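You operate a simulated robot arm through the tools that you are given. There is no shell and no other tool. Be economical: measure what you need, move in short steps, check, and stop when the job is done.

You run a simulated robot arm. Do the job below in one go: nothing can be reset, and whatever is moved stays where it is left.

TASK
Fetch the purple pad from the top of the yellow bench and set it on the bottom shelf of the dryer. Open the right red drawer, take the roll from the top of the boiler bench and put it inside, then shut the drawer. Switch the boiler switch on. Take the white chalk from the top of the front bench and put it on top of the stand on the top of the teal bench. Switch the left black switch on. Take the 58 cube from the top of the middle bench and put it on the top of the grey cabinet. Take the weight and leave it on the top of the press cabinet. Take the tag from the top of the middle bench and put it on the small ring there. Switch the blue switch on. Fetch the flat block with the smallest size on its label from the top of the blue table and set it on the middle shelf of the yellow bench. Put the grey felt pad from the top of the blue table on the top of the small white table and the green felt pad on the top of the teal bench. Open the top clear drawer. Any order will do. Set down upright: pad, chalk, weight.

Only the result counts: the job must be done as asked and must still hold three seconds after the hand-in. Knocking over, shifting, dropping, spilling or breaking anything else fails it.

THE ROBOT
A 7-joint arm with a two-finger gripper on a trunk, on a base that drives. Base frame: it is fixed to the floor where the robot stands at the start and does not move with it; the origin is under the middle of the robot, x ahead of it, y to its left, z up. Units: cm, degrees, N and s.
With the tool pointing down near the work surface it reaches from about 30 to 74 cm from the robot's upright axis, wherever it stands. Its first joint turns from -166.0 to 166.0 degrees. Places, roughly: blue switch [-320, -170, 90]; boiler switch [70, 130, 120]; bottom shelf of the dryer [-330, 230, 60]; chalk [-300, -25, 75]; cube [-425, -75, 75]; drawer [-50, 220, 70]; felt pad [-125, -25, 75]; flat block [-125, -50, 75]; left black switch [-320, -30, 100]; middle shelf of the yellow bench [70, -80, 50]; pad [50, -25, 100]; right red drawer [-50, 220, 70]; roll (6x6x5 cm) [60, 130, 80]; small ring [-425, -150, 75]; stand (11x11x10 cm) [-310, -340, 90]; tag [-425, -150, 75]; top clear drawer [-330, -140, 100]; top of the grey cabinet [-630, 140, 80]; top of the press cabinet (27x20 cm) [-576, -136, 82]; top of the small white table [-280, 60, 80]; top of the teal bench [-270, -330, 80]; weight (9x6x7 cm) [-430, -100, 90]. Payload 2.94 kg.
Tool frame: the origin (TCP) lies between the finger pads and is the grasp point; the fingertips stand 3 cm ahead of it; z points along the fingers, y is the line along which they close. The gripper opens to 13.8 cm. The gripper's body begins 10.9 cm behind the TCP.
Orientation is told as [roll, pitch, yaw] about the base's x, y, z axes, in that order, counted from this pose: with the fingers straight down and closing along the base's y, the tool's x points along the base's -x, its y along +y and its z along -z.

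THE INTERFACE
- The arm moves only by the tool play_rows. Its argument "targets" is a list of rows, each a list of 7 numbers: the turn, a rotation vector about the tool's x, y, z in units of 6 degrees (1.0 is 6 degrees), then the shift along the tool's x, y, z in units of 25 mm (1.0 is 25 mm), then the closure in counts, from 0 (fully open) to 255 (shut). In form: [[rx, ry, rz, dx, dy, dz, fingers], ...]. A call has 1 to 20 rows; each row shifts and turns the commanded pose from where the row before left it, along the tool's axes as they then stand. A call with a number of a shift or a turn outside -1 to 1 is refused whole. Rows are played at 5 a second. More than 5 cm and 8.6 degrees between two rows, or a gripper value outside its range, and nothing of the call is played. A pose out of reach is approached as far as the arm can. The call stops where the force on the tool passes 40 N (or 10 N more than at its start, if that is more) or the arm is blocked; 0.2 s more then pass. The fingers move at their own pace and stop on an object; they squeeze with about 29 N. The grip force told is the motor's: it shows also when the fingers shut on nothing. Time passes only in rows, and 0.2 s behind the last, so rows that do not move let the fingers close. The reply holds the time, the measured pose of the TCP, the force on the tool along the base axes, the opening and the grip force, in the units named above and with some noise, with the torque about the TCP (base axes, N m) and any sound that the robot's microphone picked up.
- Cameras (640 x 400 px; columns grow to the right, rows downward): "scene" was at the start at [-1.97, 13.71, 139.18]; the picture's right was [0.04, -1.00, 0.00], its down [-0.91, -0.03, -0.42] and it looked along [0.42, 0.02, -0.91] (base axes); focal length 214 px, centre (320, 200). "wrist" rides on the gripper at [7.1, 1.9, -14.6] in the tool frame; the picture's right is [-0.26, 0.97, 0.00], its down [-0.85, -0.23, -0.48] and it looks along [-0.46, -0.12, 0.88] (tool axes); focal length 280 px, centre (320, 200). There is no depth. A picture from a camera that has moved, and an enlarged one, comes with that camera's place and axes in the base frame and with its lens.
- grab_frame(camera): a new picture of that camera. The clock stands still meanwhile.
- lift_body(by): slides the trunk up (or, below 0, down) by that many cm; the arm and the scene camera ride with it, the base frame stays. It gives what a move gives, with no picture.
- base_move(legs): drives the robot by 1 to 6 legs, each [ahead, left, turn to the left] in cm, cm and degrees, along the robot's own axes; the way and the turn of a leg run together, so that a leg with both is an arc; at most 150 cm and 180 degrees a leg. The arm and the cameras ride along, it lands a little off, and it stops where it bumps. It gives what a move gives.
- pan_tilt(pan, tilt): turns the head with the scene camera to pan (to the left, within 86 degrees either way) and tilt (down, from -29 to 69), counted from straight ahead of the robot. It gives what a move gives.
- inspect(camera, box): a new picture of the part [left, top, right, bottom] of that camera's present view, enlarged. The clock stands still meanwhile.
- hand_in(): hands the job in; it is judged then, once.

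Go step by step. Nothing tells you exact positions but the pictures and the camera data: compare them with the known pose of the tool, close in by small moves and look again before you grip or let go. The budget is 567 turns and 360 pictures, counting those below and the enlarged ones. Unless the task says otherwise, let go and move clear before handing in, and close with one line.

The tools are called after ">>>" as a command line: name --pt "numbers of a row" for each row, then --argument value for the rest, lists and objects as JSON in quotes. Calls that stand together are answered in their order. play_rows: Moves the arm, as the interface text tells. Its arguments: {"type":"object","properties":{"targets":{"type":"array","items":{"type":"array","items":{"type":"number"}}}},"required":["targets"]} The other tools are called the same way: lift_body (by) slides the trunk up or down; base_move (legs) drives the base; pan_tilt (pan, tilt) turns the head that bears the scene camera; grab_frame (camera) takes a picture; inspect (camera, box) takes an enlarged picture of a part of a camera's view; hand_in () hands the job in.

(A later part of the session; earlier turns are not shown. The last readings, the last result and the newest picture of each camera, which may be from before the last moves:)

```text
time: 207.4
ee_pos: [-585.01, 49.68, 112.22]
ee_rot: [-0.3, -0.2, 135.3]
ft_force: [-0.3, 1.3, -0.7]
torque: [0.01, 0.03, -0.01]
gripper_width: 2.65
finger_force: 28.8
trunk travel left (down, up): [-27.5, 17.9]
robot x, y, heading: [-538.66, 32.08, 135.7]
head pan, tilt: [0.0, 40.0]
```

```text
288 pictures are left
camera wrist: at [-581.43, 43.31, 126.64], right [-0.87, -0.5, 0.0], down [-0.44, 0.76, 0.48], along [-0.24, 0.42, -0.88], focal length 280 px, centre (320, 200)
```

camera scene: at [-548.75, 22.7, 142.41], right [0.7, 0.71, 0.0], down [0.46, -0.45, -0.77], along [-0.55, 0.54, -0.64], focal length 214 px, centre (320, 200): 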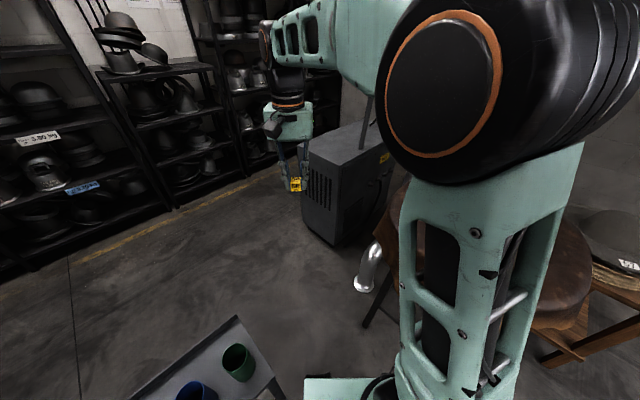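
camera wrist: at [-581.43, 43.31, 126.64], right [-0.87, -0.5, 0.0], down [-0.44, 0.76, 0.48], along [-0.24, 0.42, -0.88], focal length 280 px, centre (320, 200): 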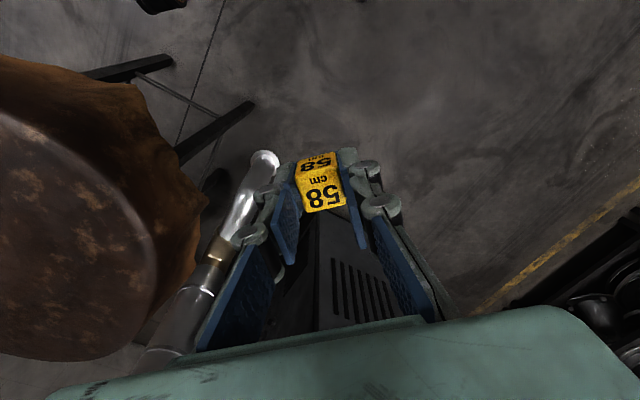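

>>> base_move --legs '[[26, 0, 0]]'

>>> play_rows --pt "0 0 0 -1 -0.8 0 255" --pt "0 0 0 -1 -0.8 0 255" --pt "0 0 0 -1 -0.8 0 255" --pt "0 0 0 -1 -0.8 0 255" --pt "0 0 0 -1 -0.8 0 255" --pt "0 0 0 -1 -0.8 0 255" --pt "0 0 0 -1 -0.8 0 255" --pt "0 0 0 -1 -0.8 0 255" --pt "0 0 0 -1 -0.8 0 255" --pt "0 0 0 -1 -0.8 0 255"

>>> grab_frame --camera "wrist"

>>> grab_frame --camera "scene"

```text
time: 209.4
ee_pos: [-603.29, 67.67, 112.2]
ee_rot: [-0.3, -0.1, 134.8]
ft_force: [-0.2, 0.5, -0.2]
torque: [-0.02, -0.05, -0.01]
gripper_width: 2.66
finger_force: 29.0
trunk travel left (down, up): [-27.5, 17.9]
robot x, y, heading: [-557.36, 49.71, 134.8]
head pan, tilt: [0.0, 40.0]
stopped in leg 1: the robot was blocked; the commanded pose is now the measured one
```

```text
time: 211.6
ee_pos: [-605.05, 95.59, 111.21]
ee_rot: [-0.4, -0.2, 134.9]
ft_force: [-0.3, -0.5, -0.4]
torque: [0.04, 0.0, -0.03]
gripper_width: 2.64
finger_force: 29.1
out of reach, approached as far as the arm can: row 9, 10
trunk travel left (down, up): [-27.5, 17.9]
robot x, y, heading: [-557.34, 49.71, 135.1]
head pan, tilt: [0.0, 40.0]
```

```text
287 pictures are left
camera wrist: at [-601.45, 89.23, 125.71], right [-0.87, -0.49, 0.0], down [-0.44, 0.76, 0.48], along [-0.23, 0.42, -0.88], focal length 280 px, centre (320, 200)
```

wrist: 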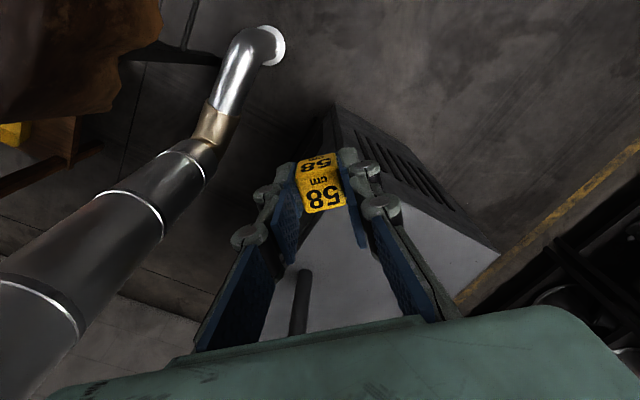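

```text
286 pictures are left
camera scene: at [-567.21, 40.3, 142.4], right [0.71, 0.71, 0.0], down [0.45, -0.45, -0.77], along [-0.54, 0.54, -0.64], focal length 214 px, centre (320, 200)
```

scene: 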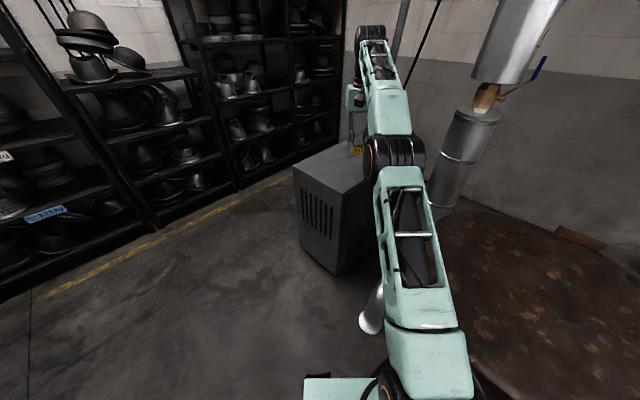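

>>> pan_tilt --pan 60 --tilt 60

>>> grab_frame --camera "scene"

>>> pan_tilt --pan 0 --tilt 65

>>> grab_frame --camera "scene"

```text
time: 212.9
ee_pos: [-604.85, 95.68, 111.32]
ee_rot: [-0.3, -0.2, 134.9]
ft_force: [0.3, 0.7, -0.1]
torque: [0.02, 0.02, -0.03]
gripper_width: 2.65
finger_force: 29.4
trunk travel left (down, up): [-27.5, 17.9]
robot x, y, heading: [-557.0, 49.59, 134.7]
head pan, tilt: [60.0, 60.0]
```

```text
285 pictures are left
camera scene: at [-567.66, 32.63, 139.74], right [-0.26, 0.97, 0.0], down [0.84, 0.22, -0.5], along [-0.48, -0.13, -0.87], focal length 214 px, centre (320, 200)
```

scene: 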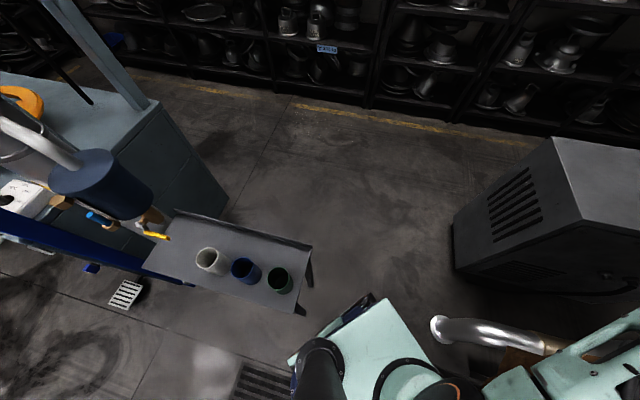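

```text
time: 214.2
ee_pos: [-604.96, 95.71, 111.21]
ee_rot: [-0.3, -0.2, 134.8]
ft_force: [-0.8, -0.5, -0.5]
torque: [0.0, 0.01, -0.01]
gripper_width: 2.64
finger_force: 29.4
trunk travel left (down, up): [-27.5, 17.9]
robot x, y, heading: [-557.08, 49.87, 135.0]
head pan, tilt: [0.0, 65.0]
```

```text
284 pictures are left
camera scene: at [-565.52, 38.64, 139.18], right [0.71, 0.71, 0.0], down [0.64, -0.64, -0.42], along [-0.3, 0.3, -0.91], focal length 214 px, centre (320, 200)
```

scene: 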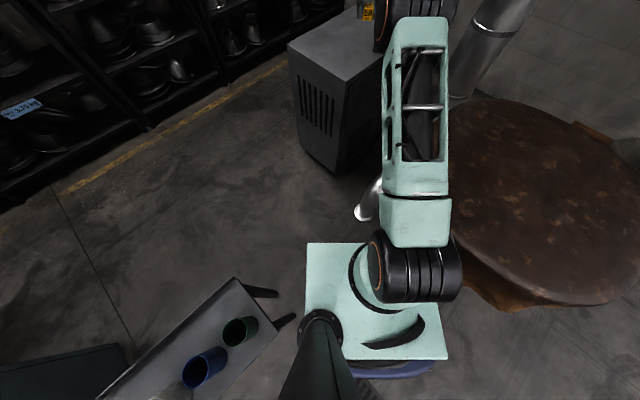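

>>> base_move --legs '[[-1.5, 0, 0]]'

>>> play_rows --pt "0 -1 0 0 0 0 255" --pt "0 -1 0 0 0 0 255" --pt "0 -1 0 0 0 0 255" --pt "0 -1 0 0 0 0 255" --pt "0 -1 0 0 0 0 255" --pt "0 -1 0 0 0 0 255" --pt "0 -1 0 0 0 0 255" --pt "0 0 0 -0.7 0 0.7 255" --pt "0 0 0 -0.7 0 0.7 255" --pt "0 0 0 -0.7 0 0.7 255" --pt "0 0 0 -0.7 0 0.7 255" --pt "0 0 0 -0.7 0 0.7 255"

>>> grab_frame --camera "wrist"

```text
time: 214.9
ee_pos: [-603.84, 95.17, 111.23]
ee_rot: [-0.3, -0.2, 134.7]
ft_force: [0.3, 0.5, 0.4]
torque: [-0.05, 0.01, 0.01]
gripper_width: 2.67
finger_force: 28.6
trunk travel left (down, up): [-27.5, 17.9]
robot x, y, heading: [-556.31, 49.03, 134.6]
head pan, tilt: [0.0, 65.0]
```

```text
time: 217.5
ee_pos: [-612.54, 103.9, 110.58]
ee_rot: [-0.4, -42.2, 135.1]
ft_force: [-0.2, -0.4, 0.9]
torque: [-0.01, -0.02, -0.01]
gripper_width: 2.67
finger_force: 28.9
trunk travel left (down, up): [-27.5, 17.9]
robot x, y, heading: [-555.99, 49.14, 135.2]
head pan, tilt: [0.0, 65.0]
```

```text
283 pictures are left
camera wrist: at [-603.5, 91.87, 116.52], right [-0.82, -0.54, 0.17], down [-0.06, 0.38, 0.92], along [-0.56, 0.75, -0.34], focal length 280 px, centre (320, 200)
```

wrist: 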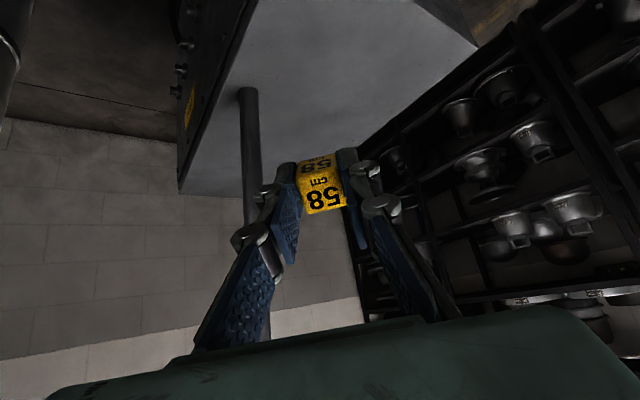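

>>> play_rows --pt "0 0 0 -0.69 0.35 0.62 255" --pt "0 0 0 -0.69 0.35 0.62 255" --pt "0 0 0 -0.69 0.35 0.62 255" --pt "0 0 0 -0.69 0.35 0.62 255" --pt "0 0 0 0.65 0 0.73 255" --pt "0 0 0 0.65 0 0.73 255" --pt "0 0 0 0.65 0 0.73 255" --pt "0 0 0 0.65 0 0.73 255" --pt "0 0 0 0.65 0 0.73 255" --pt "0 0 0 0.65 0 0.73 255" --pt "0 0 0 0.65 0 0.73 255"

>>> grab_frame --camera "wrist"

>>> pan_tilt --pan 0 --tilt 40

>>> inspect --camera "scene" --box '[280, 60, 480, 220]'

```text
time: 219.9
ee_pos: [-621.62, 108.17, 93.65]
ee_rot: [-0.4, -42.3, 135.0]
ft_force: [-1.0, -0.1, -0.1]
torque: [0.01, -0.01, -0.02]
gripper_width: 2.65
finger_force: 28.7
trunk travel left (down, up): [-27.5, 17.9]
robot x, y, heading: [-556.38, 48.7, 135.0]
head pan, tilt: [0.0, 65.0]
```

```text
282 pictures are left
camera wrist: at [-612.53, 96.21, 99.61], right [-0.82, -0.54, 0.17], down [-0.06, 0.38, 0.92], along [-0.56, 0.75, -0.34], focal length 280 px, centre (320, 200)
```

wrist: 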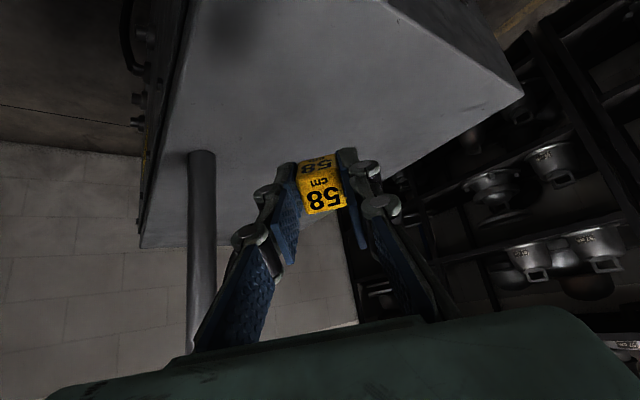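

```text
time: 220.8
ee_pos: [-621.66, 108.23, 93.8]
ee_rot: [-0.5, -42.2, 134.9]
ft_force: [-0.2, 0.1, -0.1]
torque: [0.01, 0.01, 0.0]
gripper_width: 2.64
finger_force: 28.9
trunk travel left (down, up): [-27.5, 17.9]
robot x, y, heading: [-556.24, 48.77, 135.1]
head pan, tilt: [0.0, 40.0]
```

```text
2.50 times, centred on (380, 140) of scene
camera zoom: at [-566.19, 39.75, 142.4], right [0.71, 0.71, 0.0], down [0.45, -0.46, -0.77], along [-0.54, 0.54, -0.64], focal length 536 px, centre (170, 350)
```

zoom: 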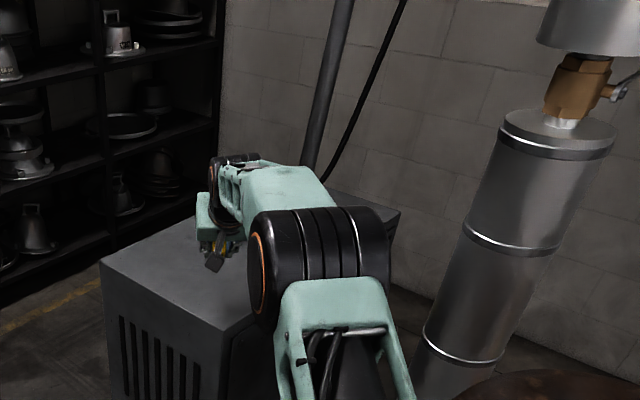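

>>> play_rows --pt "0 0 0 0.65 0 0.73 255" --pt "0 0 0 0.65 0 0.73 255" --pt "0 0 0 0.65 0 0.73 255"

>>> grab_frame --camera "wrist"

```text
time: 221.6
ee_pos: [-621.53, 108.28, 86.3]
ee_rot: [-0.4, -42.2, 135.0]
ft_force: [0.0, 0.1, 0.2]
torque: [-0.02, -0.03, 0.01]
gripper_width: 2.65
finger_force: 29.2
trunk travel left (down, up): [-27.5, 17.9]
robot x, y, heading: [-556.1, 49.02, 135.0]
head pan, tilt: [0.0, 40.0]
```

```text
280 pictures are left
camera wrist: at [-612.48, 96.28, 92.27], right [-0.82, -0.54, 0.17], down [-0.06, 0.38, 0.92], along [-0.57, 0.75, -0.34], focal length 280 px, centre (320, 200)
```

wrist: 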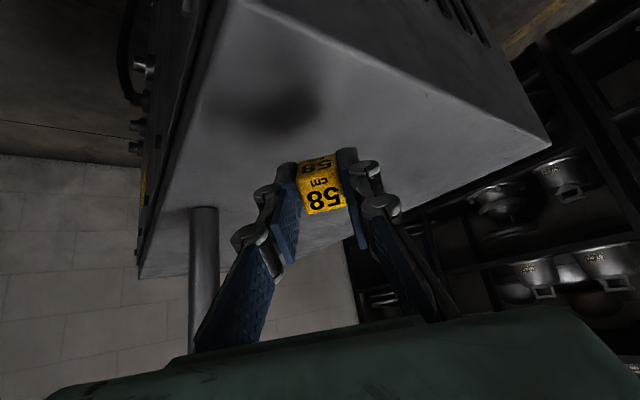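

>>> play_rows --pt "0 0 0 0.2 0 0.22 255" --pt "0 0 0 0.2 0 0.22 255" --pt "0 0 0 0.13 0 0.15 255"

>>> play_rows --pt "0 0 0 0.13 0 0.15 255" --pt "0 0 0 0.1 0 0.11 255"

```text
time: 222.4
ee_pos: [-621.6, 108.29, 84.23]
ee_rot: [-0.4, -42.2, 135.0]
ft_force: [-0.5, 0.7, 0.1]
torque: [-0.02, 0.01, -0.01]
gripper_width: 2.63
finger_force: 28.4
trunk travel left (down, up): [-27.5, 17.9]
robot x, y, heading: [-555.83, 48.96, 134.9]
head pan, tilt: [0.0, 40.0]
```

```text
time: 223.0
ee_pos: [-621.51, 108.35, 83.46]
ee_rot: [-0.4, -42.2, 135.0]
ft_force: [0.1, -0.3, -0.3]
torque: [0.02, 0.02, -0.01]
gripper_width: 2.66
finger_force: 28.7
trunk travel left (down, up): [-27.5, 17.9]
robot x, y, heading: [-556.44, 48.66, 135.0]
head pan, tilt: [0.0, 40.0]
```

>>> play_rows --pt "0 0 0 0.13 0 0.15 255" --pt "0 0 0 0.13 0 0.15 255"

>>> grab_frame --camera "wrist"

```text
time: 223.6
ee_pos: [-621.63, 108.41, 83.19]
ee_rot: [-0.3, -42.8, 135.1]
ft_force: [3.4, -3.6, 15.8]
torque: [0.06, 0.14, 0.04]
gripper_width: 2.65
finger_force: 28.8
trunk travel left (down, up): [-27.5, 17.9]
robot x, y, heading: [-556.71, 48.99, 134.8]
head pan, tilt: [0.0, 40.0]
```

```text
279 pictures are left
camera wrist: at [-612.55, 96.39, 88.96], right [-0.82, -0.54, 0.17], down [-0.05, 0.37, 0.93], along [-0.57, 0.75, -0.33], focal length 280 px, centre (320, 200)
```

wrist: 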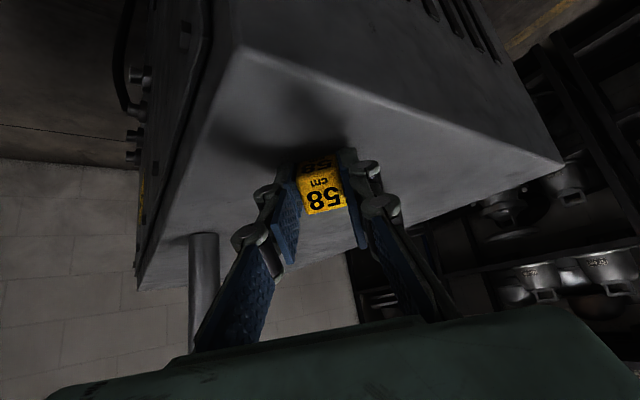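

>>> play_rows --pt "0 0 0 -0.05 0 -0.05 200" --pt "0 0 0 0 0 0 190" --pt "0 0 0 0 0 0 180" --pt "0 0 0 0 0 0 170"

>>> grab_frame --camera "wrist"

```text
time: 224.6
ee_pos: [-621.56, 108.4, 82.85]
ee_rot: [-0.5, -42.5, 135.0]
ft_force: [-4.5, 4.5, 15.2]
torque: [0.2, 0.28, 0.01]
gripper_width: 4.14
finger_force: 0.1
trunk travel left (down, up): [-27.5, 17.9]
robot x, y, heading: [-556.47, 48.89, 134.8]
head pan, tilt: [0.0, 40.0]
```

```text
278 pictures are left
camera wrist: at [-612.5, 96.31, 88.83], right [-0.82, -0.54, 0.17], down [-0.05, 0.37, 0.93], along [-0.57, 0.75, -0.34], focal length 280 px, centre (320, 200)
```

wrist: 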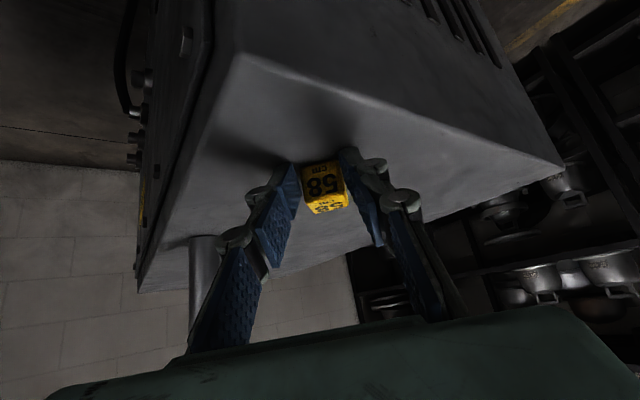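

>>> play_rows --pt "0 0 0 -0.3 0 -0.33 170" --pt "0 0 0 -0.65 0 -0.73 160" --pt "0 0 0 -0.65 0 -0.73 160" --pt "0 0 0 -0.65 0 -0.73 160" --pt "0 0 0 -0.65 0 -0.73 160" --pt "0 0 0 -0.65 0 -0.73 160" --pt "0 0 0 -0.65 0 -0.73 160" --pt "0 0 0 -0.65 0 -0.73 160" --pt "0 0 0 0.69 -0.35 -0.62 160" --pt "0 0 0 0.69 -0.35 -0.62 160" --pt "0 0 0 0.69 -0.35 -0.62 160" --pt "0 0 0 0.69 0 -0.62 160"

>>> grab_frame --camera "wrist"

```text
time: 227.2
ee_pos: [-613.32, 103.34, 100.74]
ee_rot: [-0.5, -42.4, 135.0]
ft_force: [-0.8, -0.1, -0.8]
torque: [0.02, 0.01, 0.04]
gripper_width: 5.15
finger_force: 0.0
trunk travel left (down, up): [-27.5, 17.9]
robot x, y, heading: [-556.49, 48.84, 135.1]
head pan, tilt: [0.0, 40.0]
```

```text
277 pictures are left
camera wrist: at [-604.19, 91.39, 106.71], right [-0.82, -0.54, 0.17], down [-0.06, 0.38, 0.92], along [-0.57, 0.75, -0.34], focal length 280 px, centre (320, 200)
```

wrist: 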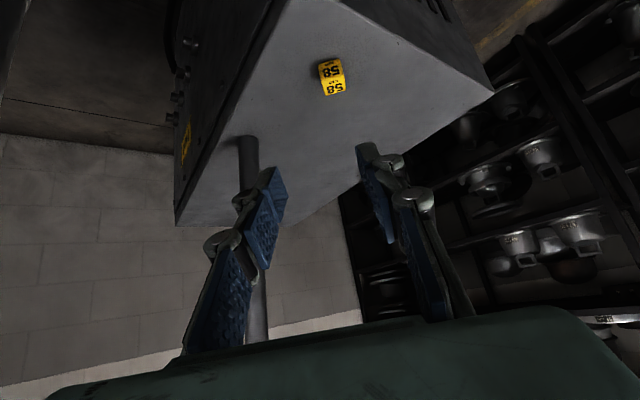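

>>> play_rows --pt "0 0 0 0.5 0 -0.9 160" --pt "0 0 0 0.5 0 -0.9 160" --pt "0 0 0 0.5 0 -0.9 160" --pt "0 0 0 0.69 0 -0.62 160" --pt "0 0 0 0.69 0 -0.62 160" --pt "0 0 0 0.69 0 -0.62 160" --pt "0 1 0 0.69 0 -0.62 160" --pt "0 1 0 0 0 0 160" --pt "0 1 0 0 0 0 160" --pt "0 1 0 0 0 0 160" --pt "0 1 0 0 0 0 160" --pt "0 1 0 0 0 0 160" --pt "0 1 0 0 0 0 100" --pt "0 0 0 1 0 0 100" --pt "0 0 0 1 0 0 100" --pt "0 0 0 1 0 0 100" --pt "0 0 0 1 0 0 100"

>>> base_move --legs '[[-84, 0, 0]]'

>>> grab_frame --camera "scene"

```text
time: 230.8
ee_pos: [-594.51, 84.43, 103.19]
ee_rot: [-0.3, -0.3, 134.7]
ft_force: [-0.5, -0.5, 0.8]
torque: [-0.03, 0.0, -0.05]
gripper_width: 8.39
finger_force: 0.2
trunk travel left (down, up): [-27.5, 17.9]
robot x, y, heading: [-556.17, 48.85, 134.6]
head pan, tilt: [0.0, 40.0]
```

```text
time: 231.5
ee_pos: [-594.55, 84.62, 103.19]
ee_rot: [-0.4, -0.3, 134.7]
ft_force: [-0.4, -0.5, -0.2]
torque: [0.03, -0.01, -0.02]
gripper_width: 8.36
finger_force: 0.0
trunk travel left (down, up): [-27.5, 17.9]
robot x, y, heading: [-556.23, 48.77, 134.9]
head pan, tilt: [0.0, 40.0]
stopped in leg 1: the robot was blocked; the commanded pose is now the measured one
```

```text
276 pictures are left
camera scene: at [-566.15, 39.74, 142.41], right [0.71, 0.7, 0.0], down [0.45, -0.46, -0.77], along [-0.54, 0.54, -0.64], focal length 214 px, centre (320, 200)
```

scene: 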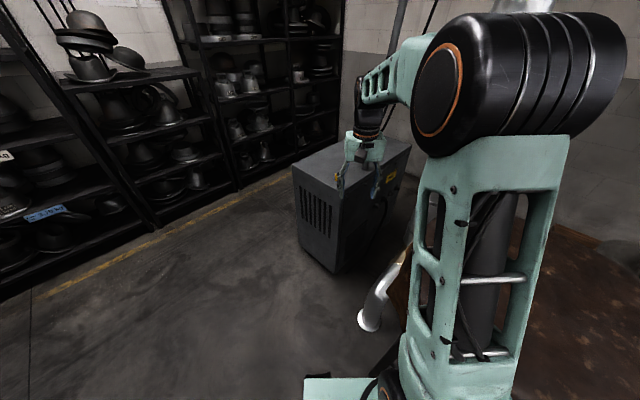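

>>> base_move --legs '[[-3, 0, 0]]'

>>> pan_tilt --pan 85 --tilt 65

>>> grab_frame --camera "scene"

>>> grab_frame --camera "wrist"

```text
time: 232.4
ee_pos: [-592.3, 83.43, 103.19]
ee_rot: [-0.3, -0.3, 134.6]
ft_force: [-1.0, 0.1, 0.7]
torque: [0.0, 0.02, 0.01]
gripper_width: 8.39
finger_force: 0.1
trunk travel left (down, up): [-27.5, 17.9]
robot x, y, heading: [-554.0, 47.41, 135.0]
head pan, tilt: [0.0, 40.0]
```

```text
time: 233.9
ee_pos: [-592.27, 83.26, 103.16]
ee_rot: [-0.4, -0.2, 134.8]
ft_force: [-0.1, -0.2, -0.4]
torque: [0.01, 0.0, 0.01]
gripper_width: 8.43
finger_force: 0.0
trunk travel left (down, up): [-27.5, 17.9]
robot x, y, heading: [-554.43, 47.2, 134.9]
head pan, tilt: [85.0, 65.0]
```

```text
275 pictures are left
camera scene: at [-562.68, 28.64, 139.18], right [-0.64, 0.77, 0.0], down [0.7, 0.58, -0.42], along [-0.33, -0.27, -0.91], focal length 214 px, centre (320, 200)
```

scene: 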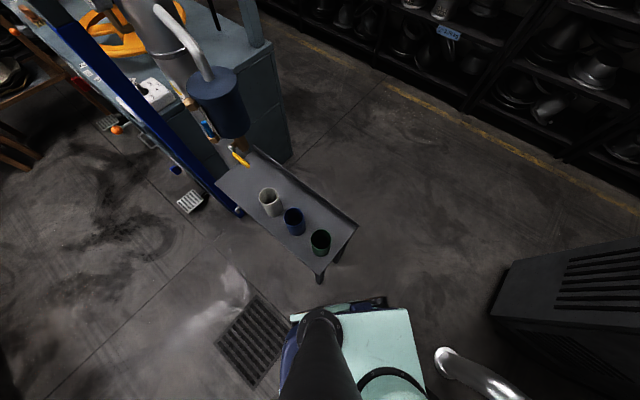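

```text
274 pictures are left
camera wrist: at [-588.78, 76.91, 117.61], right [-0.87, -0.49, 0.0], down [-0.43, 0.76, 0.48], along [-0.23, 0.42, -0.88], focal length 280 px, centre (320, 200)
```

wrist: 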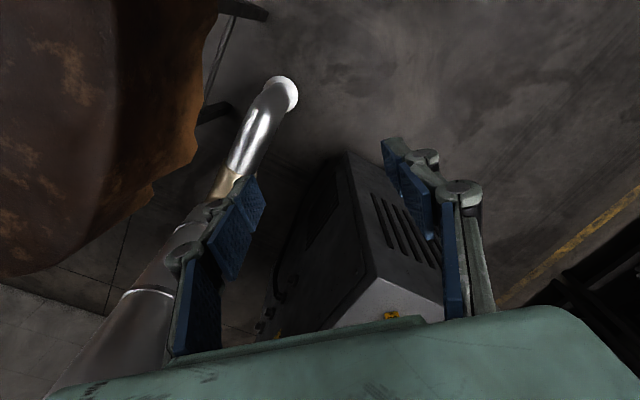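

>>> base_move --legs '[[-20, 0, 0]]'

>>> base_move --legs '[[-58, 0, 0]]'

>>> pan_tilt --pan 0 --tilt 30

>>> grab_frame --camera "scene"

```text
time: 235.5
ee_pos: [-578.19, 69.24, 103.2]
ee_rot: [-0.2, -0.3, 134.7]
ft_force: [0.3, 0.2, 0.1]
torque: [0.02, 0.02, 0.0]
gripper_width: 8.39
finger_force: 0.1
trunk travel left (down, up): [-27.5, 17.9]
robot x, y, heading: [-540.03, 33.5, 134.8]
head pan, tilt: [85.0, 65.0]
```

```text
time: 238.8
ee_pos: [-538.12, 28.67, 103.09]
ee_rot: [-0.3, -0.2, 135.1]
ft_force: [0.4, -0.2, -0.3]
torque: [-0.03, -0.02, 0.03]
gripper_width: 8.39
finger_force: 0.0
trunk travel left (down, up): [-27.5, 17.9]
robot x, y, heading: [-499.79, -6.77, 135.3]
head pan, tilt: [85.0, 65.0]
```

```text
time: 240.4
ee_pos: [-538.16, 28.67, 103.11]
ee_rot: [-0.3, -0.2, 135.1]
ft_force: [-0.4, -0.1, 0.3]
torque: [-0.01, -0.01, 0.0]
gripper_width: 8.36
finger_force: 0.0
trunk travel left (down, up): [-27.5, 17.9]
robot x, y, heading: [-499.59, -6.98, 135.5]
head pan, tilt: [0.0, 30.0]
```

```text
273 pictures are left
camera scene: at [-509.88, -15.58, 143.94], right [0.7, 0.71, 0.0], down [0.36, -0.35, -0.87], along [-0.62, 0.61, -0.5], focal length 214 px, centre (320, 200)
```

scene: 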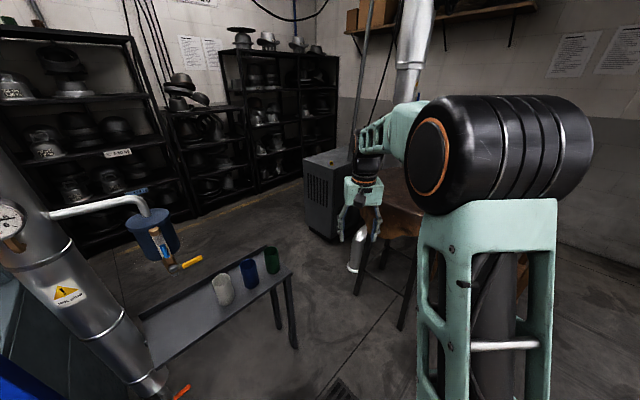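

>>> play_rows --pt "0 0 0 0.5 -1 -0.3 60" --pt "0 0 0 0.5 -1 -0.3 60" --pt "0 0 0 0.5 -1 -0.3 60" --pt "0 0 0 0.5 -1 -0.3 60" --pt "0 0 0 0.6 -1 -0.3 60" --pt "0 0 0 0.6 -1 -0.3 60" --pt "0 0 0 0.6 -1 -0.3 60" --pt "0 0 0 0.6 -1 -0.3 60" --pt "0 0 0 0.6 -1 -0.3 60" --pt "0 0 0 0.6 -1 -0.3 60"

>>> base_move --legs '[[-62, 54, 0], [0, 0, -135]]'

>>> pan_tilt --pan 0 --tilt 45

>>> grab_frame --camera "scene"

>>> grab_frame --camera "wrist"

```text
time: 242.6
ee_pos: [-510.49, 36.51, 110.82]
ee_rot: [-0.3, -0.2, 135.1]
ft_force: [-0.2, 0.1, 0.9]
torque: [-0.03, 0.02, 0.04]
gripper_width: 10.58
finger_force: 0.1
trunk travel left (down, up): [-27.5, 17.9]
robot x, y, heading: [-499.46, -6.79, 135.1]
head pan, tilt: [0.0, 30.0]
```

```text
time: 253.3
ee_pos: [-454.03, -109.11, 110.87]
ee_rot: [-0.3, -0.2, 3.3]
ft_force: [-0.8, 0.5, 0.3]
torque: [0.0, -0.03, 0.04]
gripper_width: 10.58
finger_force: 0.0
trunk travel left (down, up): [-27.5, 17.9]
robot x, y, heading: [-493.53, -88.78, 3.1]
head pan, tilt: [0.0, 30.0]
```

```text
time: 254.1
ee_pos: [-453.91, -109.26, 110.79]
ee_rot: [-0.4, -0.2, 3.3]
ft_force: [-0.3, -0.2, 0.9]
torque: [0.01, 0.0, -0.01]
gripper_width: 10.56
finger_force: 0.1
trunk travel left (down, up): [-27.5, 17.9]
robot x, y, heading: [-493.26, -88.38, 3.6]
head pan, tilt: [0.0, 45.0]
```

```text
272 pictures are left
camera scene: at [-494.14, -75.1, 141.69], right [0.06, -1.0, 0.0], down [-0.71, -0.04, -0.71], along [0.71, 0.04, -0.71], focal length 214 px, centre (320, 200)
```

scene: 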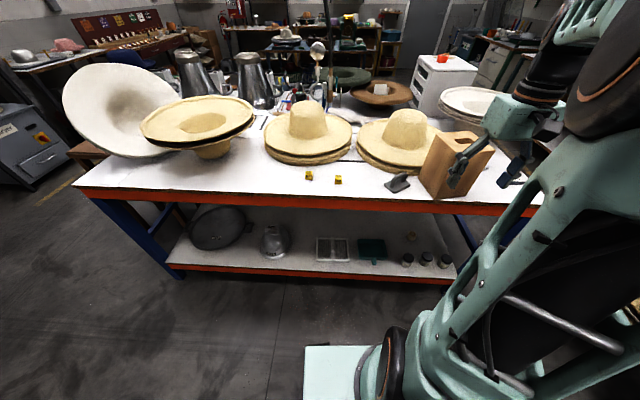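

```text
271 pictures are left
camera wrist: at [-461.34, -107.48, 125.29], right [0.21, 0.98, 0.0], down [0.86, -0.18, 0.48], along [0.47, -0.1, -0.88], focal length 280 px, centre (320, 200)
```

wrist: 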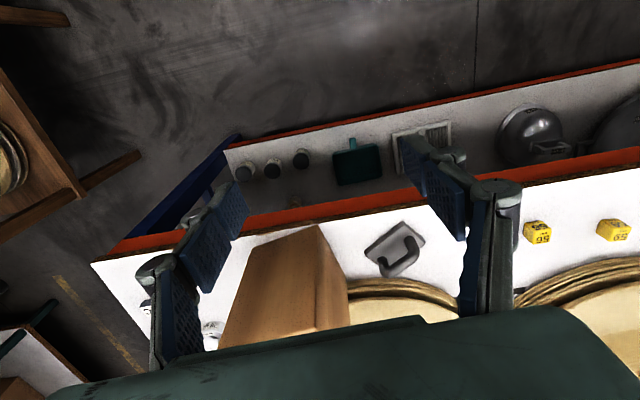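

>>> inspect --camera "scene" --box '[370, 110, 520, 210]'

>>> inspect --camera "wrist" --box '[130, 180, 470, 380]'

```text
4.00 times, centred on (445, 160) of scene
camera zoom: at [-494.14, -75.1, 141.69], right [0.06, -1.0, 0.0], down [-0.71, -0.04, -0.71], along [0.71, 0.04, -0.71], focal length 858 px, centre (-180, 360)
```

zoom: 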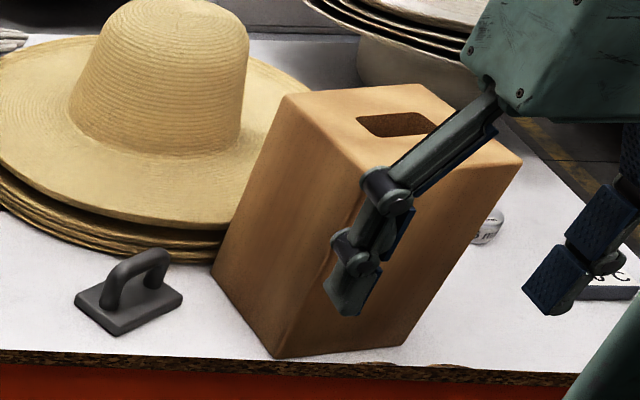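

```text
1.88 times, centred on (300, 280) of wrist
camera zoom: at [-461.34, -107.48, 125.29], right [0.21, 0.98, 0.0], down [0.86, -0.18, 0.48], along [0.47, -0.1, -0.88], focal length 528 px, centre (358, 49)
```

zoom: 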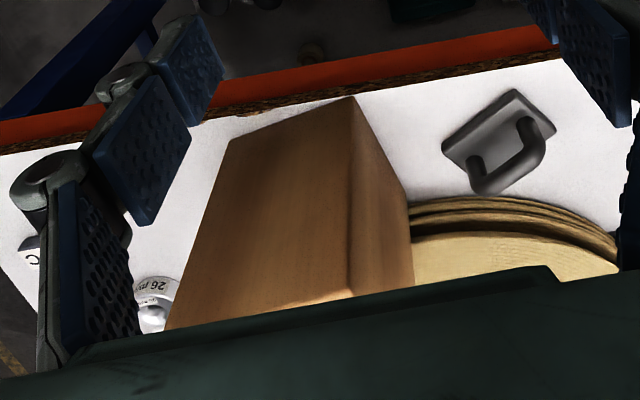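

>>> base_move --legs '[[8, 0, -3.4]]'

>>> play_rows --pt "0 0 0.97 0 0 0 145" --pt "0 0 0.97 0 0 0 145" --pt "0 0 0.97 0 0 0 145" --pt "0 0 0.97 0 0 0 145" --pt "0 0 0.97 0 0 0 145" --pt "0 0 0.97 0 0 0 145" --pt "0 0 0.97 0 0 0 145" --pt "0 0 0.97 0 0 0 145" --pt "0 0 0.97 0 0 0 145"

```text
time: 255.2
ee_pos: [-447.28, -111.33, 110.73]
ee_rot: [-0.2, -0.1, 0.0]
ft_force: [0.6, -0.3, -0.1]
torque: [0.04, 0.06, -0.02]
gripper_width: 10.55
finger_force: 0.0
trunk travel left (down, up): [-27.5, 17.9]
robot x, y, heading: [-485.73, -88.19, -0.1]
head pan, tilt: [0.0, 45.0]
```

```text
time: 257.1
ee_pos: [-447.34, -111.18, 110.66]
ee_rot: [0.1, -0.5, -52.5]
ft_force: [-0.3, -0.7, 0.1]
torque: [-0.02, 0.01, 0.01]
gripper_width: 5.96
finger_force: 0.1
trunk travel left (down, up): [-27.5, 17.9]
robot x, y, heading: [-485.54, -88.34, 0.0]
head pan, tilt: [0.0, 45.0]
```

>>> play_rows --pt "0 0 0.4 0 1 0 145" --pt "0 0 0 0 1 0 145" --pt "0 0 0 0 1 0 145" --pt "0 0 0 0 1 0 145" --pt "0 0 0 -0.2 1 0 145" --pt "0 0 0 -0.2 1 0 145" --pt "0 0 0 -0.2 1 0 145" --pt "0 0 0 -0.2 1 0 145" --pt "0 0 0 -0.2 0.57 0 145" --pt "0 0 0 0 0 0.6 145" --pt "0 0 0 0 0 0.6 145" --pt "0 0 0 0 0 0.6 145"

>>> grab_frame --camera "wrist"

>>> inspect --camera "scene" --box '[370, 110, 550, 230]'

```text
time: 259.8
ee_pos: [-428.32, -100.67, 106.27]
ee_rot: [0.0, -0.3, -54.9]
ft_force: [0.3, -0.1, 1.0]
torque: [0.02, 0.01, 0.04]
gripper_width: 5.92
finger_force: 0.0
trunk travel left (down, up): [-27.5, 17.9]
robot x, y, heading: [-485.48, -88.04, 0.1]
head pan, tilt: [0.0, 45.0]
```

```text
268 pictures are left
camera wrist: at [-430.99, -93.67, 120.76], right [0.94, 0.34, 0.0], down [0.3, -0.82, 0.48], along [0.17, -0.45, -0.88], focal length 280 px, centre (320, 200)
```

wrist: 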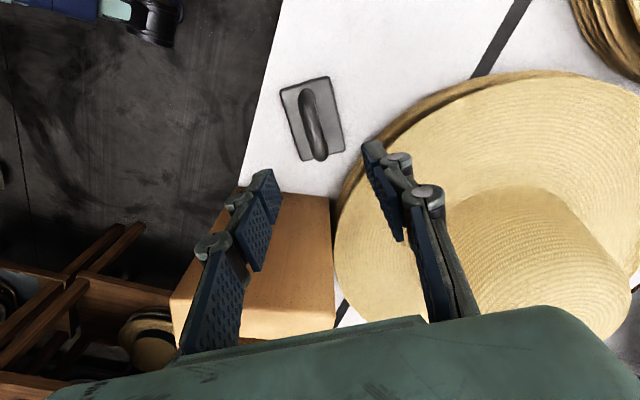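

```text
3.33 times, centred on (460, 170) of scene
camera zoom: at [-485.41, -74.84, 141.68], right [0.0, -1.0, 0.0], down [-0.71, 0.0, -0.71], along [0.71, 0.0, -0.71], focal length 715 px, centre (-147, 300)
```

zoom: 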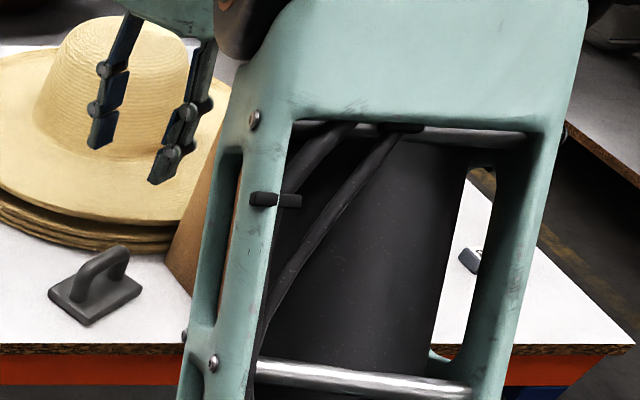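

>>> play_rows --pt "0 0 0 0.05 0 1 170" --pt "0 0 0 0.05 0 1 170" --pt "0 0 0 0 0 1 170" --pt "0 0 0 0 0 1 170" --pt "0 0 0 0 0 1 170"

>>> grab_frame --camera "wrist"

>>> inspect --camera "scene" --box '[370, 110, 550, 230]'

```text
time: 260.9
ee_pos: [-428.41, -100.7, 93.68]
ee_rot: [0.0, -0.4, -54.8]
ft_force: [-0.2, 0.2, 0.3]
torque: [-0.02, -0.02, 0.0]
gripper_width: 4.59
finger_force: 0.1
trunk travel left (down, up): [-27.5, 17.9]
robot x, y, heading: [-485.33, -88.48, 0.0]
head pan, tilt: [0.0, 45.0]
```

```text
266 pictures are left
camera wrist: at [-431.08, -93.64, 108.22], right [0.94, 0.34, 0.0], down [0.3, -0.82, 0.48], along [0.17, -0.45, -0.88], focal length 280 px, centre (320, 200)
```

wrist: 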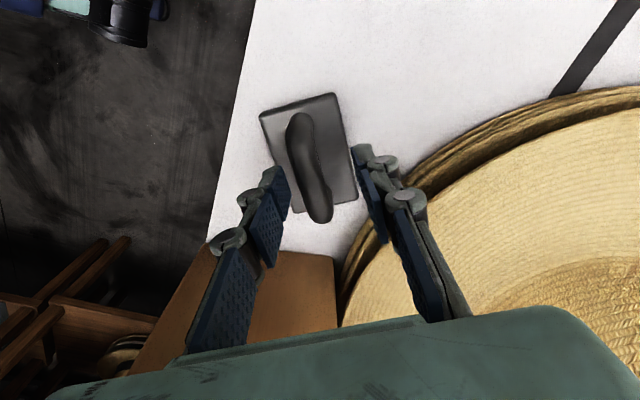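

```text
3.33 times, centred on (460, 170) of scene
camera zoom: at [-485.4, -74.84, 141.68], right [0.0, -1.0, 0.0], down [-0.71, 0.0, -0.71], along [0.71, 0.0, -0.71], focal length 715 px, centre (-147, 300)
```

zoom: 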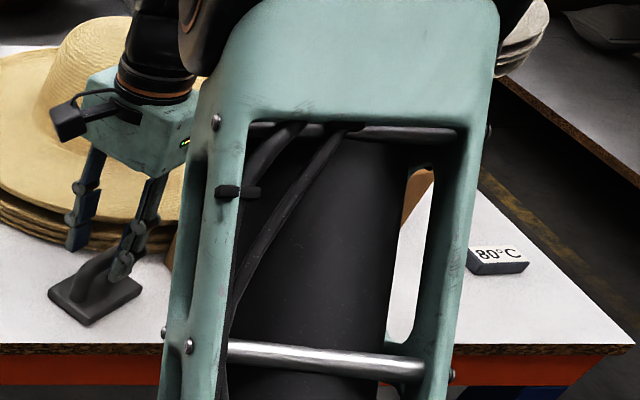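

>>> play_rows --pt "0 0 0 0.1 0 1 170" --pt "0 0 0 0 0 0 255" --pt "0 0 0 0 0 0 255" --pt "0 0 0 0 0 0 255" --pt "0 0 0 0 0 0 255"

>>> grab_frame --camera "wrist"

```text
time: 262.1
ee_pos: [-428.62, -100.44, 91.23]
ee_rot: [0.0, -0.4, -54.7]
ft_force: [-1.8, -0.6, -0.4]
torque: [-0.15, -0.12, -0.13]
gripper_width: 1.64
finger_force: 28.8
trunk travel left (down, up): [-27.5, 17.9]
robot x, y, heading: [-485.65, -88.41, 0.0]
head pan, tilt: [0.0, 45.0]
```

```text
264 pictures are left
camera wrist: at [-431.34, -93.42, 105.69], right [0.94, 0.34, 0.0], down [0.3, -0.82, 0.48], along [0.17, -0.45, -0.88], focal length 280 px, centre (320, 200)
```

wrist: 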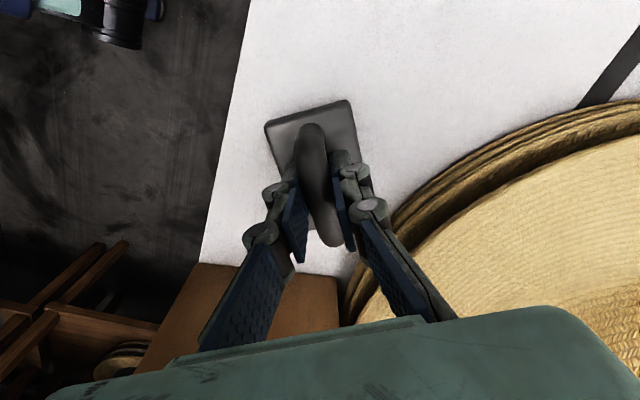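

>>> play_rows --pt "0 0 0 0 0 -0.5 255" --pt "0 0 0 0 0 -0.5 255" --pt "0 0 0 0 0 -1 255" --pt "0 0 0 0 0 -1 255" --pt "0 0 0 0 0 -1 255" --pt "0 0 0 0 0 -1 255" --pt "0 0 0 0 0 -1 255" --pt "0 0 0 0 0 -1 255" --pt "0 0 0 0 0 -1 255" --pt "0 0 0 0 0 -1 255"

>>> grab_frame --camera "wrist"

```text
time: 264.4
ee_pos: [-428.52, -100.48, 113.71]
ee_rot: [0.0, -0.4, -54.8]
ft_force: [0.1, -0.8, -6.0]
torque: [0.03, -0.01, -0.01]
gripper_width: 1.62
finger_force: 29.2
trunk travel left (down, up): [-27.5, 17.9]
robot x, y, heading: [-485.24, -88.57, 0.3]
head pan, tilt: [0.0, 45.0]
```

```text
263 pictures are left
camera wrist: at [-431.23, -93.39, 128.24], right [0.94, 0.34, 0.0], down [0.3, -0.82, 0.48], along [0.16, -0.45, -0.88], focal length 280 px, centre (320, 200)
```

wrist: 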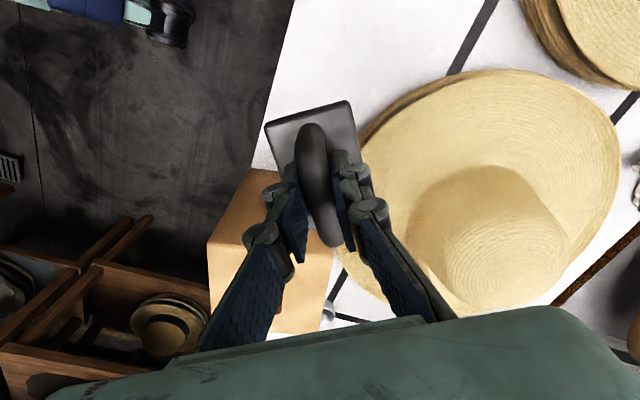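

>>> play_rows --pt "0 0 0 0.57 -0.82 0 255" --pt "0 0 0 0.57 -0.82 0 255" --pt "0 0 0 0.57 -0.82 0 255" --pt "0 0 0 0.57 -0.82 0 255" --pt "0 0 0 0.57 -0.82 0 255" --pt "0 0 0 0.57 -0.82 0 255" --pt "0 0 0 0.57 -0.82 0 255" --pt "0 0 0 0.57 -0.82 0 255"

>>> base_move --legs '[[-8, 0, 0], [0, 0, -160]]'

>>> grab_frame --camera "scene"

```text
time: 266.1
ee_pos: [-448.64, -100.61, 113.11]
ee_rot: [-0.6, 0.2, -54.9]
ft_force: [0.9, -0.9, -6.8]
torque: [0.05, 0.03, -0.01]
gripper_width: 1.62
finger_force: 29.1
trunk travel left (down, up): [-27.5, 17.9]
robot x, y, heading: [-485.7, -88.38, 0.0]
head pan, tilt: [0.0, 45.0]
```

```text
time: 273.9
ee_pos: [-532.39, -87.96, 113.51]
ee_rot: [-0.3, -0.3, 143.0]
ft_force: [0.1, -0.2, -6.6]
torque: [-0.04, -0.03, -0.01]
gripper_width: 1.6
finger_force: 29.0
trunk travel left (down, up): [-27.5, 17.9]
robot x, y, heading: [-493.39, -87.86, -162.1]
head pan, tilt: [0.0, 45.0]
```

```text
262 pictures are left
camera scene: at [-489.93, -100.8, 142.12], right [-0.25, 0.97, 0.0], down [0.65, 0.16, -0.74], along [-0.72, -0.18, -0.67], focal length 214 px, centre (320, 200)
```

scene: 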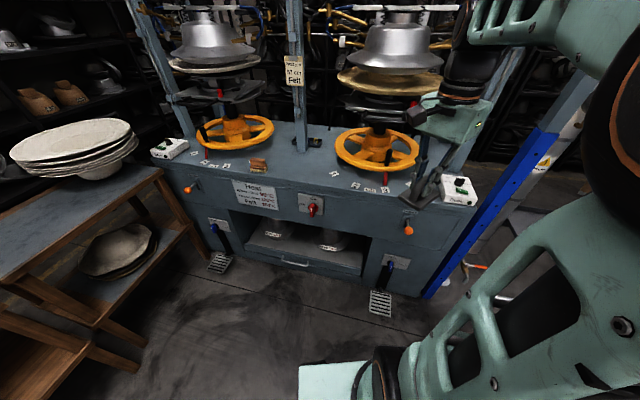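

>>> inspect --camera "scene" --box '[190, 110, 400, 230]'

```text
3.05 times, centred on (295, 170) of scene
camera zoom: at [-489.93, -100.8, 142.12], right [-0.25, 0.97, 0.0], down [0.65, 0.16, -0.74], along [-0.72, -0.18, -0.67], focal length 654 px, centre (396, 291)
```

zoom: 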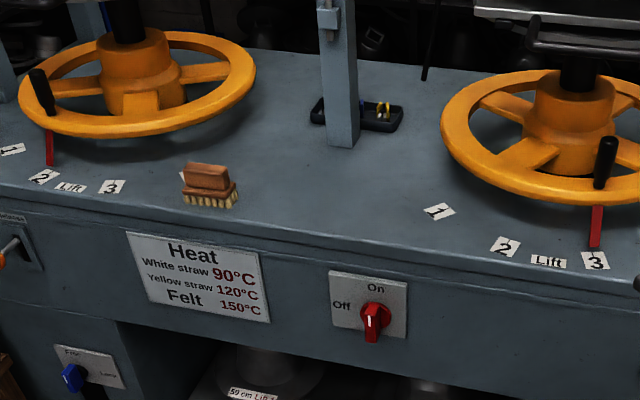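

>>> play_rows --pt "0 0 0 0.6 0.8 0 255" --pt "0 0 0 0.6 0.8 0 255" --pt "0 0 0 0.6 0.8 0 255" --pt "0 0 0 0.6 0.8 0 255" --pt "0 0 0 0.6 0.8 0 255" --pt "0 0 0 0.6 0.8 0 255" --pt "0 0 0 0.6 0.8 0 255" --pt "0 0 0 0.6 0.8 0 255" --pt "0 0 0 0.6 0.8 0 255" --pt "0 0 0 0.6 0.8 0 255"

>>> base_move --legs '[[30, 8, 0]]'

>>> grab_frame --camera "scene"

>>> grab_frame --camera "wrist"

```text
time: 276.1
ee_pos: [-532.23, -112.92, 113.48]
ee_rot: [-0.2, -0.2, 143.0]
ft_force: [-0.2, 0.1, -6.1]
torque: [-0.04, -0.05, 0.03]
gripper_width: 1.67
finger_force: 29.1
trunk travel left (down, up): [-27.5, 17.9]
robot x, y, heading: [-493.34, -88.35, -162.1]
head pan, tilt: [0.0, 45.0]
```

```text
time: 278.1
ee_pos: [-558.09, -129.67, 113.49]
ee_rot: [-0.1, -0.2, 143.0]
ft_force: [-0.1, 0.2, -5.8]
torque: [-0.06, -0.04, 0.05]
gripper_width: 1.62
finger_force: 29.1
trunk travel left (down, up): [-27.5, 17.9]
robot x, y, heading: [-518.99, -104.84, -162.1]
head pan, tilt: [0.0, 45.0]
```

```text
260 pictures are left
camera scene: at [-515.31, -118.01, 141.68], right [-0.31, 0.95, 0.0], down [0.67, 0.22, -0.71], along [-0.67, -0.22, -0.71], focal length 214 px, centre (320, 200)
```

scene: 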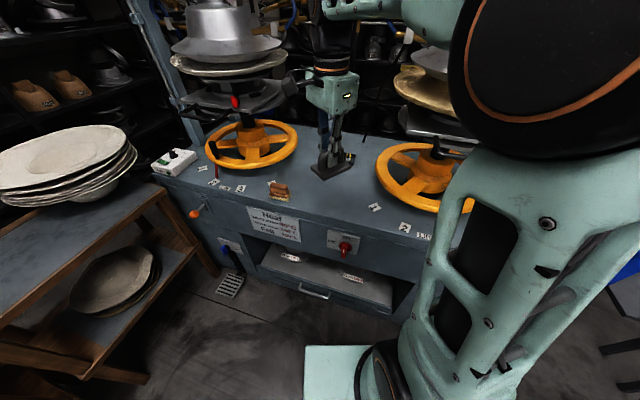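

```text
259 pictures are left
camera wrist: at [-553.71, -135.44, 127.9], right [-0.79, -0.61, 0.0], down [-0.54, 0.69, 0.48], along [-0.29, 0.38, -0.88], focal length 280 px, centre (320, 200)
```

wrist: 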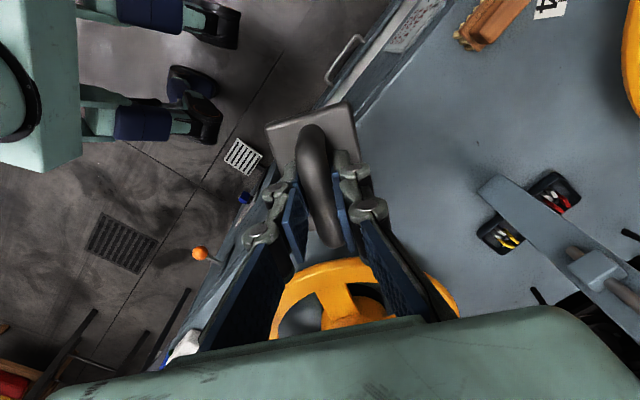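

>>> play_rows --pt "0 0 0 -0.92 1 0 255" --pt "0 0 0 -0.92 1 0 255" --pt "0 0 0 -0.92 1 0 255" --pt "0 0 0 -0.92 1 0 255" --pt "0 0 0 0 0 1 255" --pt "0 0 0 0 0 1 255" --pt "0 0 0 0 0 1 255" --pt "0 0 0 0 0 1 255" --pt "0 0 0 0 0 1 255" --pt "0 0 0 0 0 1 255" --pt "0 0 0 0 0 1 255" --pt "0 0 0 0 0 1 255"

>>> grab_frame --camera "wrist"

>>> inspect --camera "scene" --box '[230, 90, 430, 220]'

```text
time: 280.7
ee_pos: [-571.31, -132.13, 93.53]
ee_rot: [-0.2, -0.2, 142.9]
ft_force: [-0.1, 0.3, -6.2]
torque: [-0.01, -0.08, 0.02]
gripper_width: 1.64
finger_force: 29.1
trunk travel left (down, up): [-27.5, 17.9]
robot x, y, heading: [-519.19, -104.74, -161.8]
head pan, tilt: [0.0, 45.0]
```

```text
258 pictures are left
camera wrist: at [-566.99, -137.86, 107.96], right [-0.79, -0.61, 0.0], down [-0.54, 0.69, 0.48], along [-0.29, 0.38, -0.88], focal length 280 px, centre (320, 200)
```

wrist: 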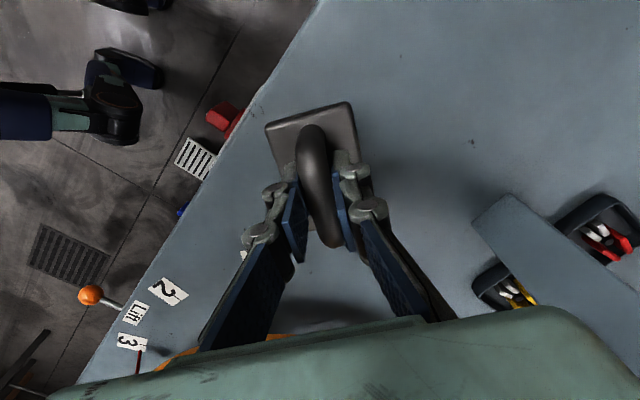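

```text
3.08 times, centred on (330, 155) of scene
camera zoom: at [-515.33, -118.01, 141.68], right [-0.31, 0.95, 0.0], down [0.67, 0.22, -0.71], along [-0.67, -0.22, -0.71], focal length 660 px, centre (289, 338)
```

zoom: 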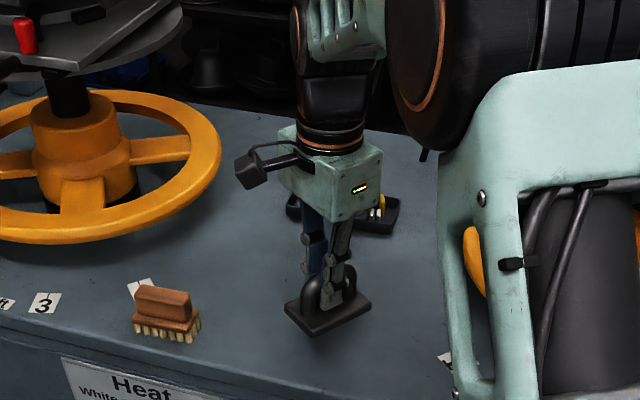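

>>> play_rows --pt "0 0 0 0 0 0.5 255" --pt "0 0 0 0 0 0.5 255" --pt "0 0 0 0 0 0.5 255" --pt "0 0 0 0 0 0.2 255" --pt "0 0 0 0 0 0.2 255"

>>> play_rows --pt "0 0 0 0 0 0.15 255" --pt "0 0 0 0 0 0.15 255"

```text
time: 281.9
ee_pos: [-571.43, -132.02, 88.59]
ee_rot: [-0.2, -0.3, 143.1]
ft_force: [-0.1, 0.8, -5.2]
torque: [-0.04, -0.05, 0.02]
gripper_width: 1.64
finger_force: 29.6
trunk travel left (down, up): [-27.5, 17.9]
robot x, y, heading: [-519.29, -105.16, -162.0]
head pan, tilt: [0.0, 45.0]
```

```text
time: 282.5
ee_pos: [-571.52, -131.95, 87.93]
ee_rot: [-0.1, -0.3, 142.9]
ft_force: [-0.1, -0.2, -5.9]
torque: [-0.02, -0.03, 0.0]
gripper_width: 1.62
finger_force: 29.1
trunk travel left (down, up): [-27.5, 17.9]
robot x, y, heading: [-519.28, -105.11, -161.9]
head pan, tilt: [0.0, 45.0]
```

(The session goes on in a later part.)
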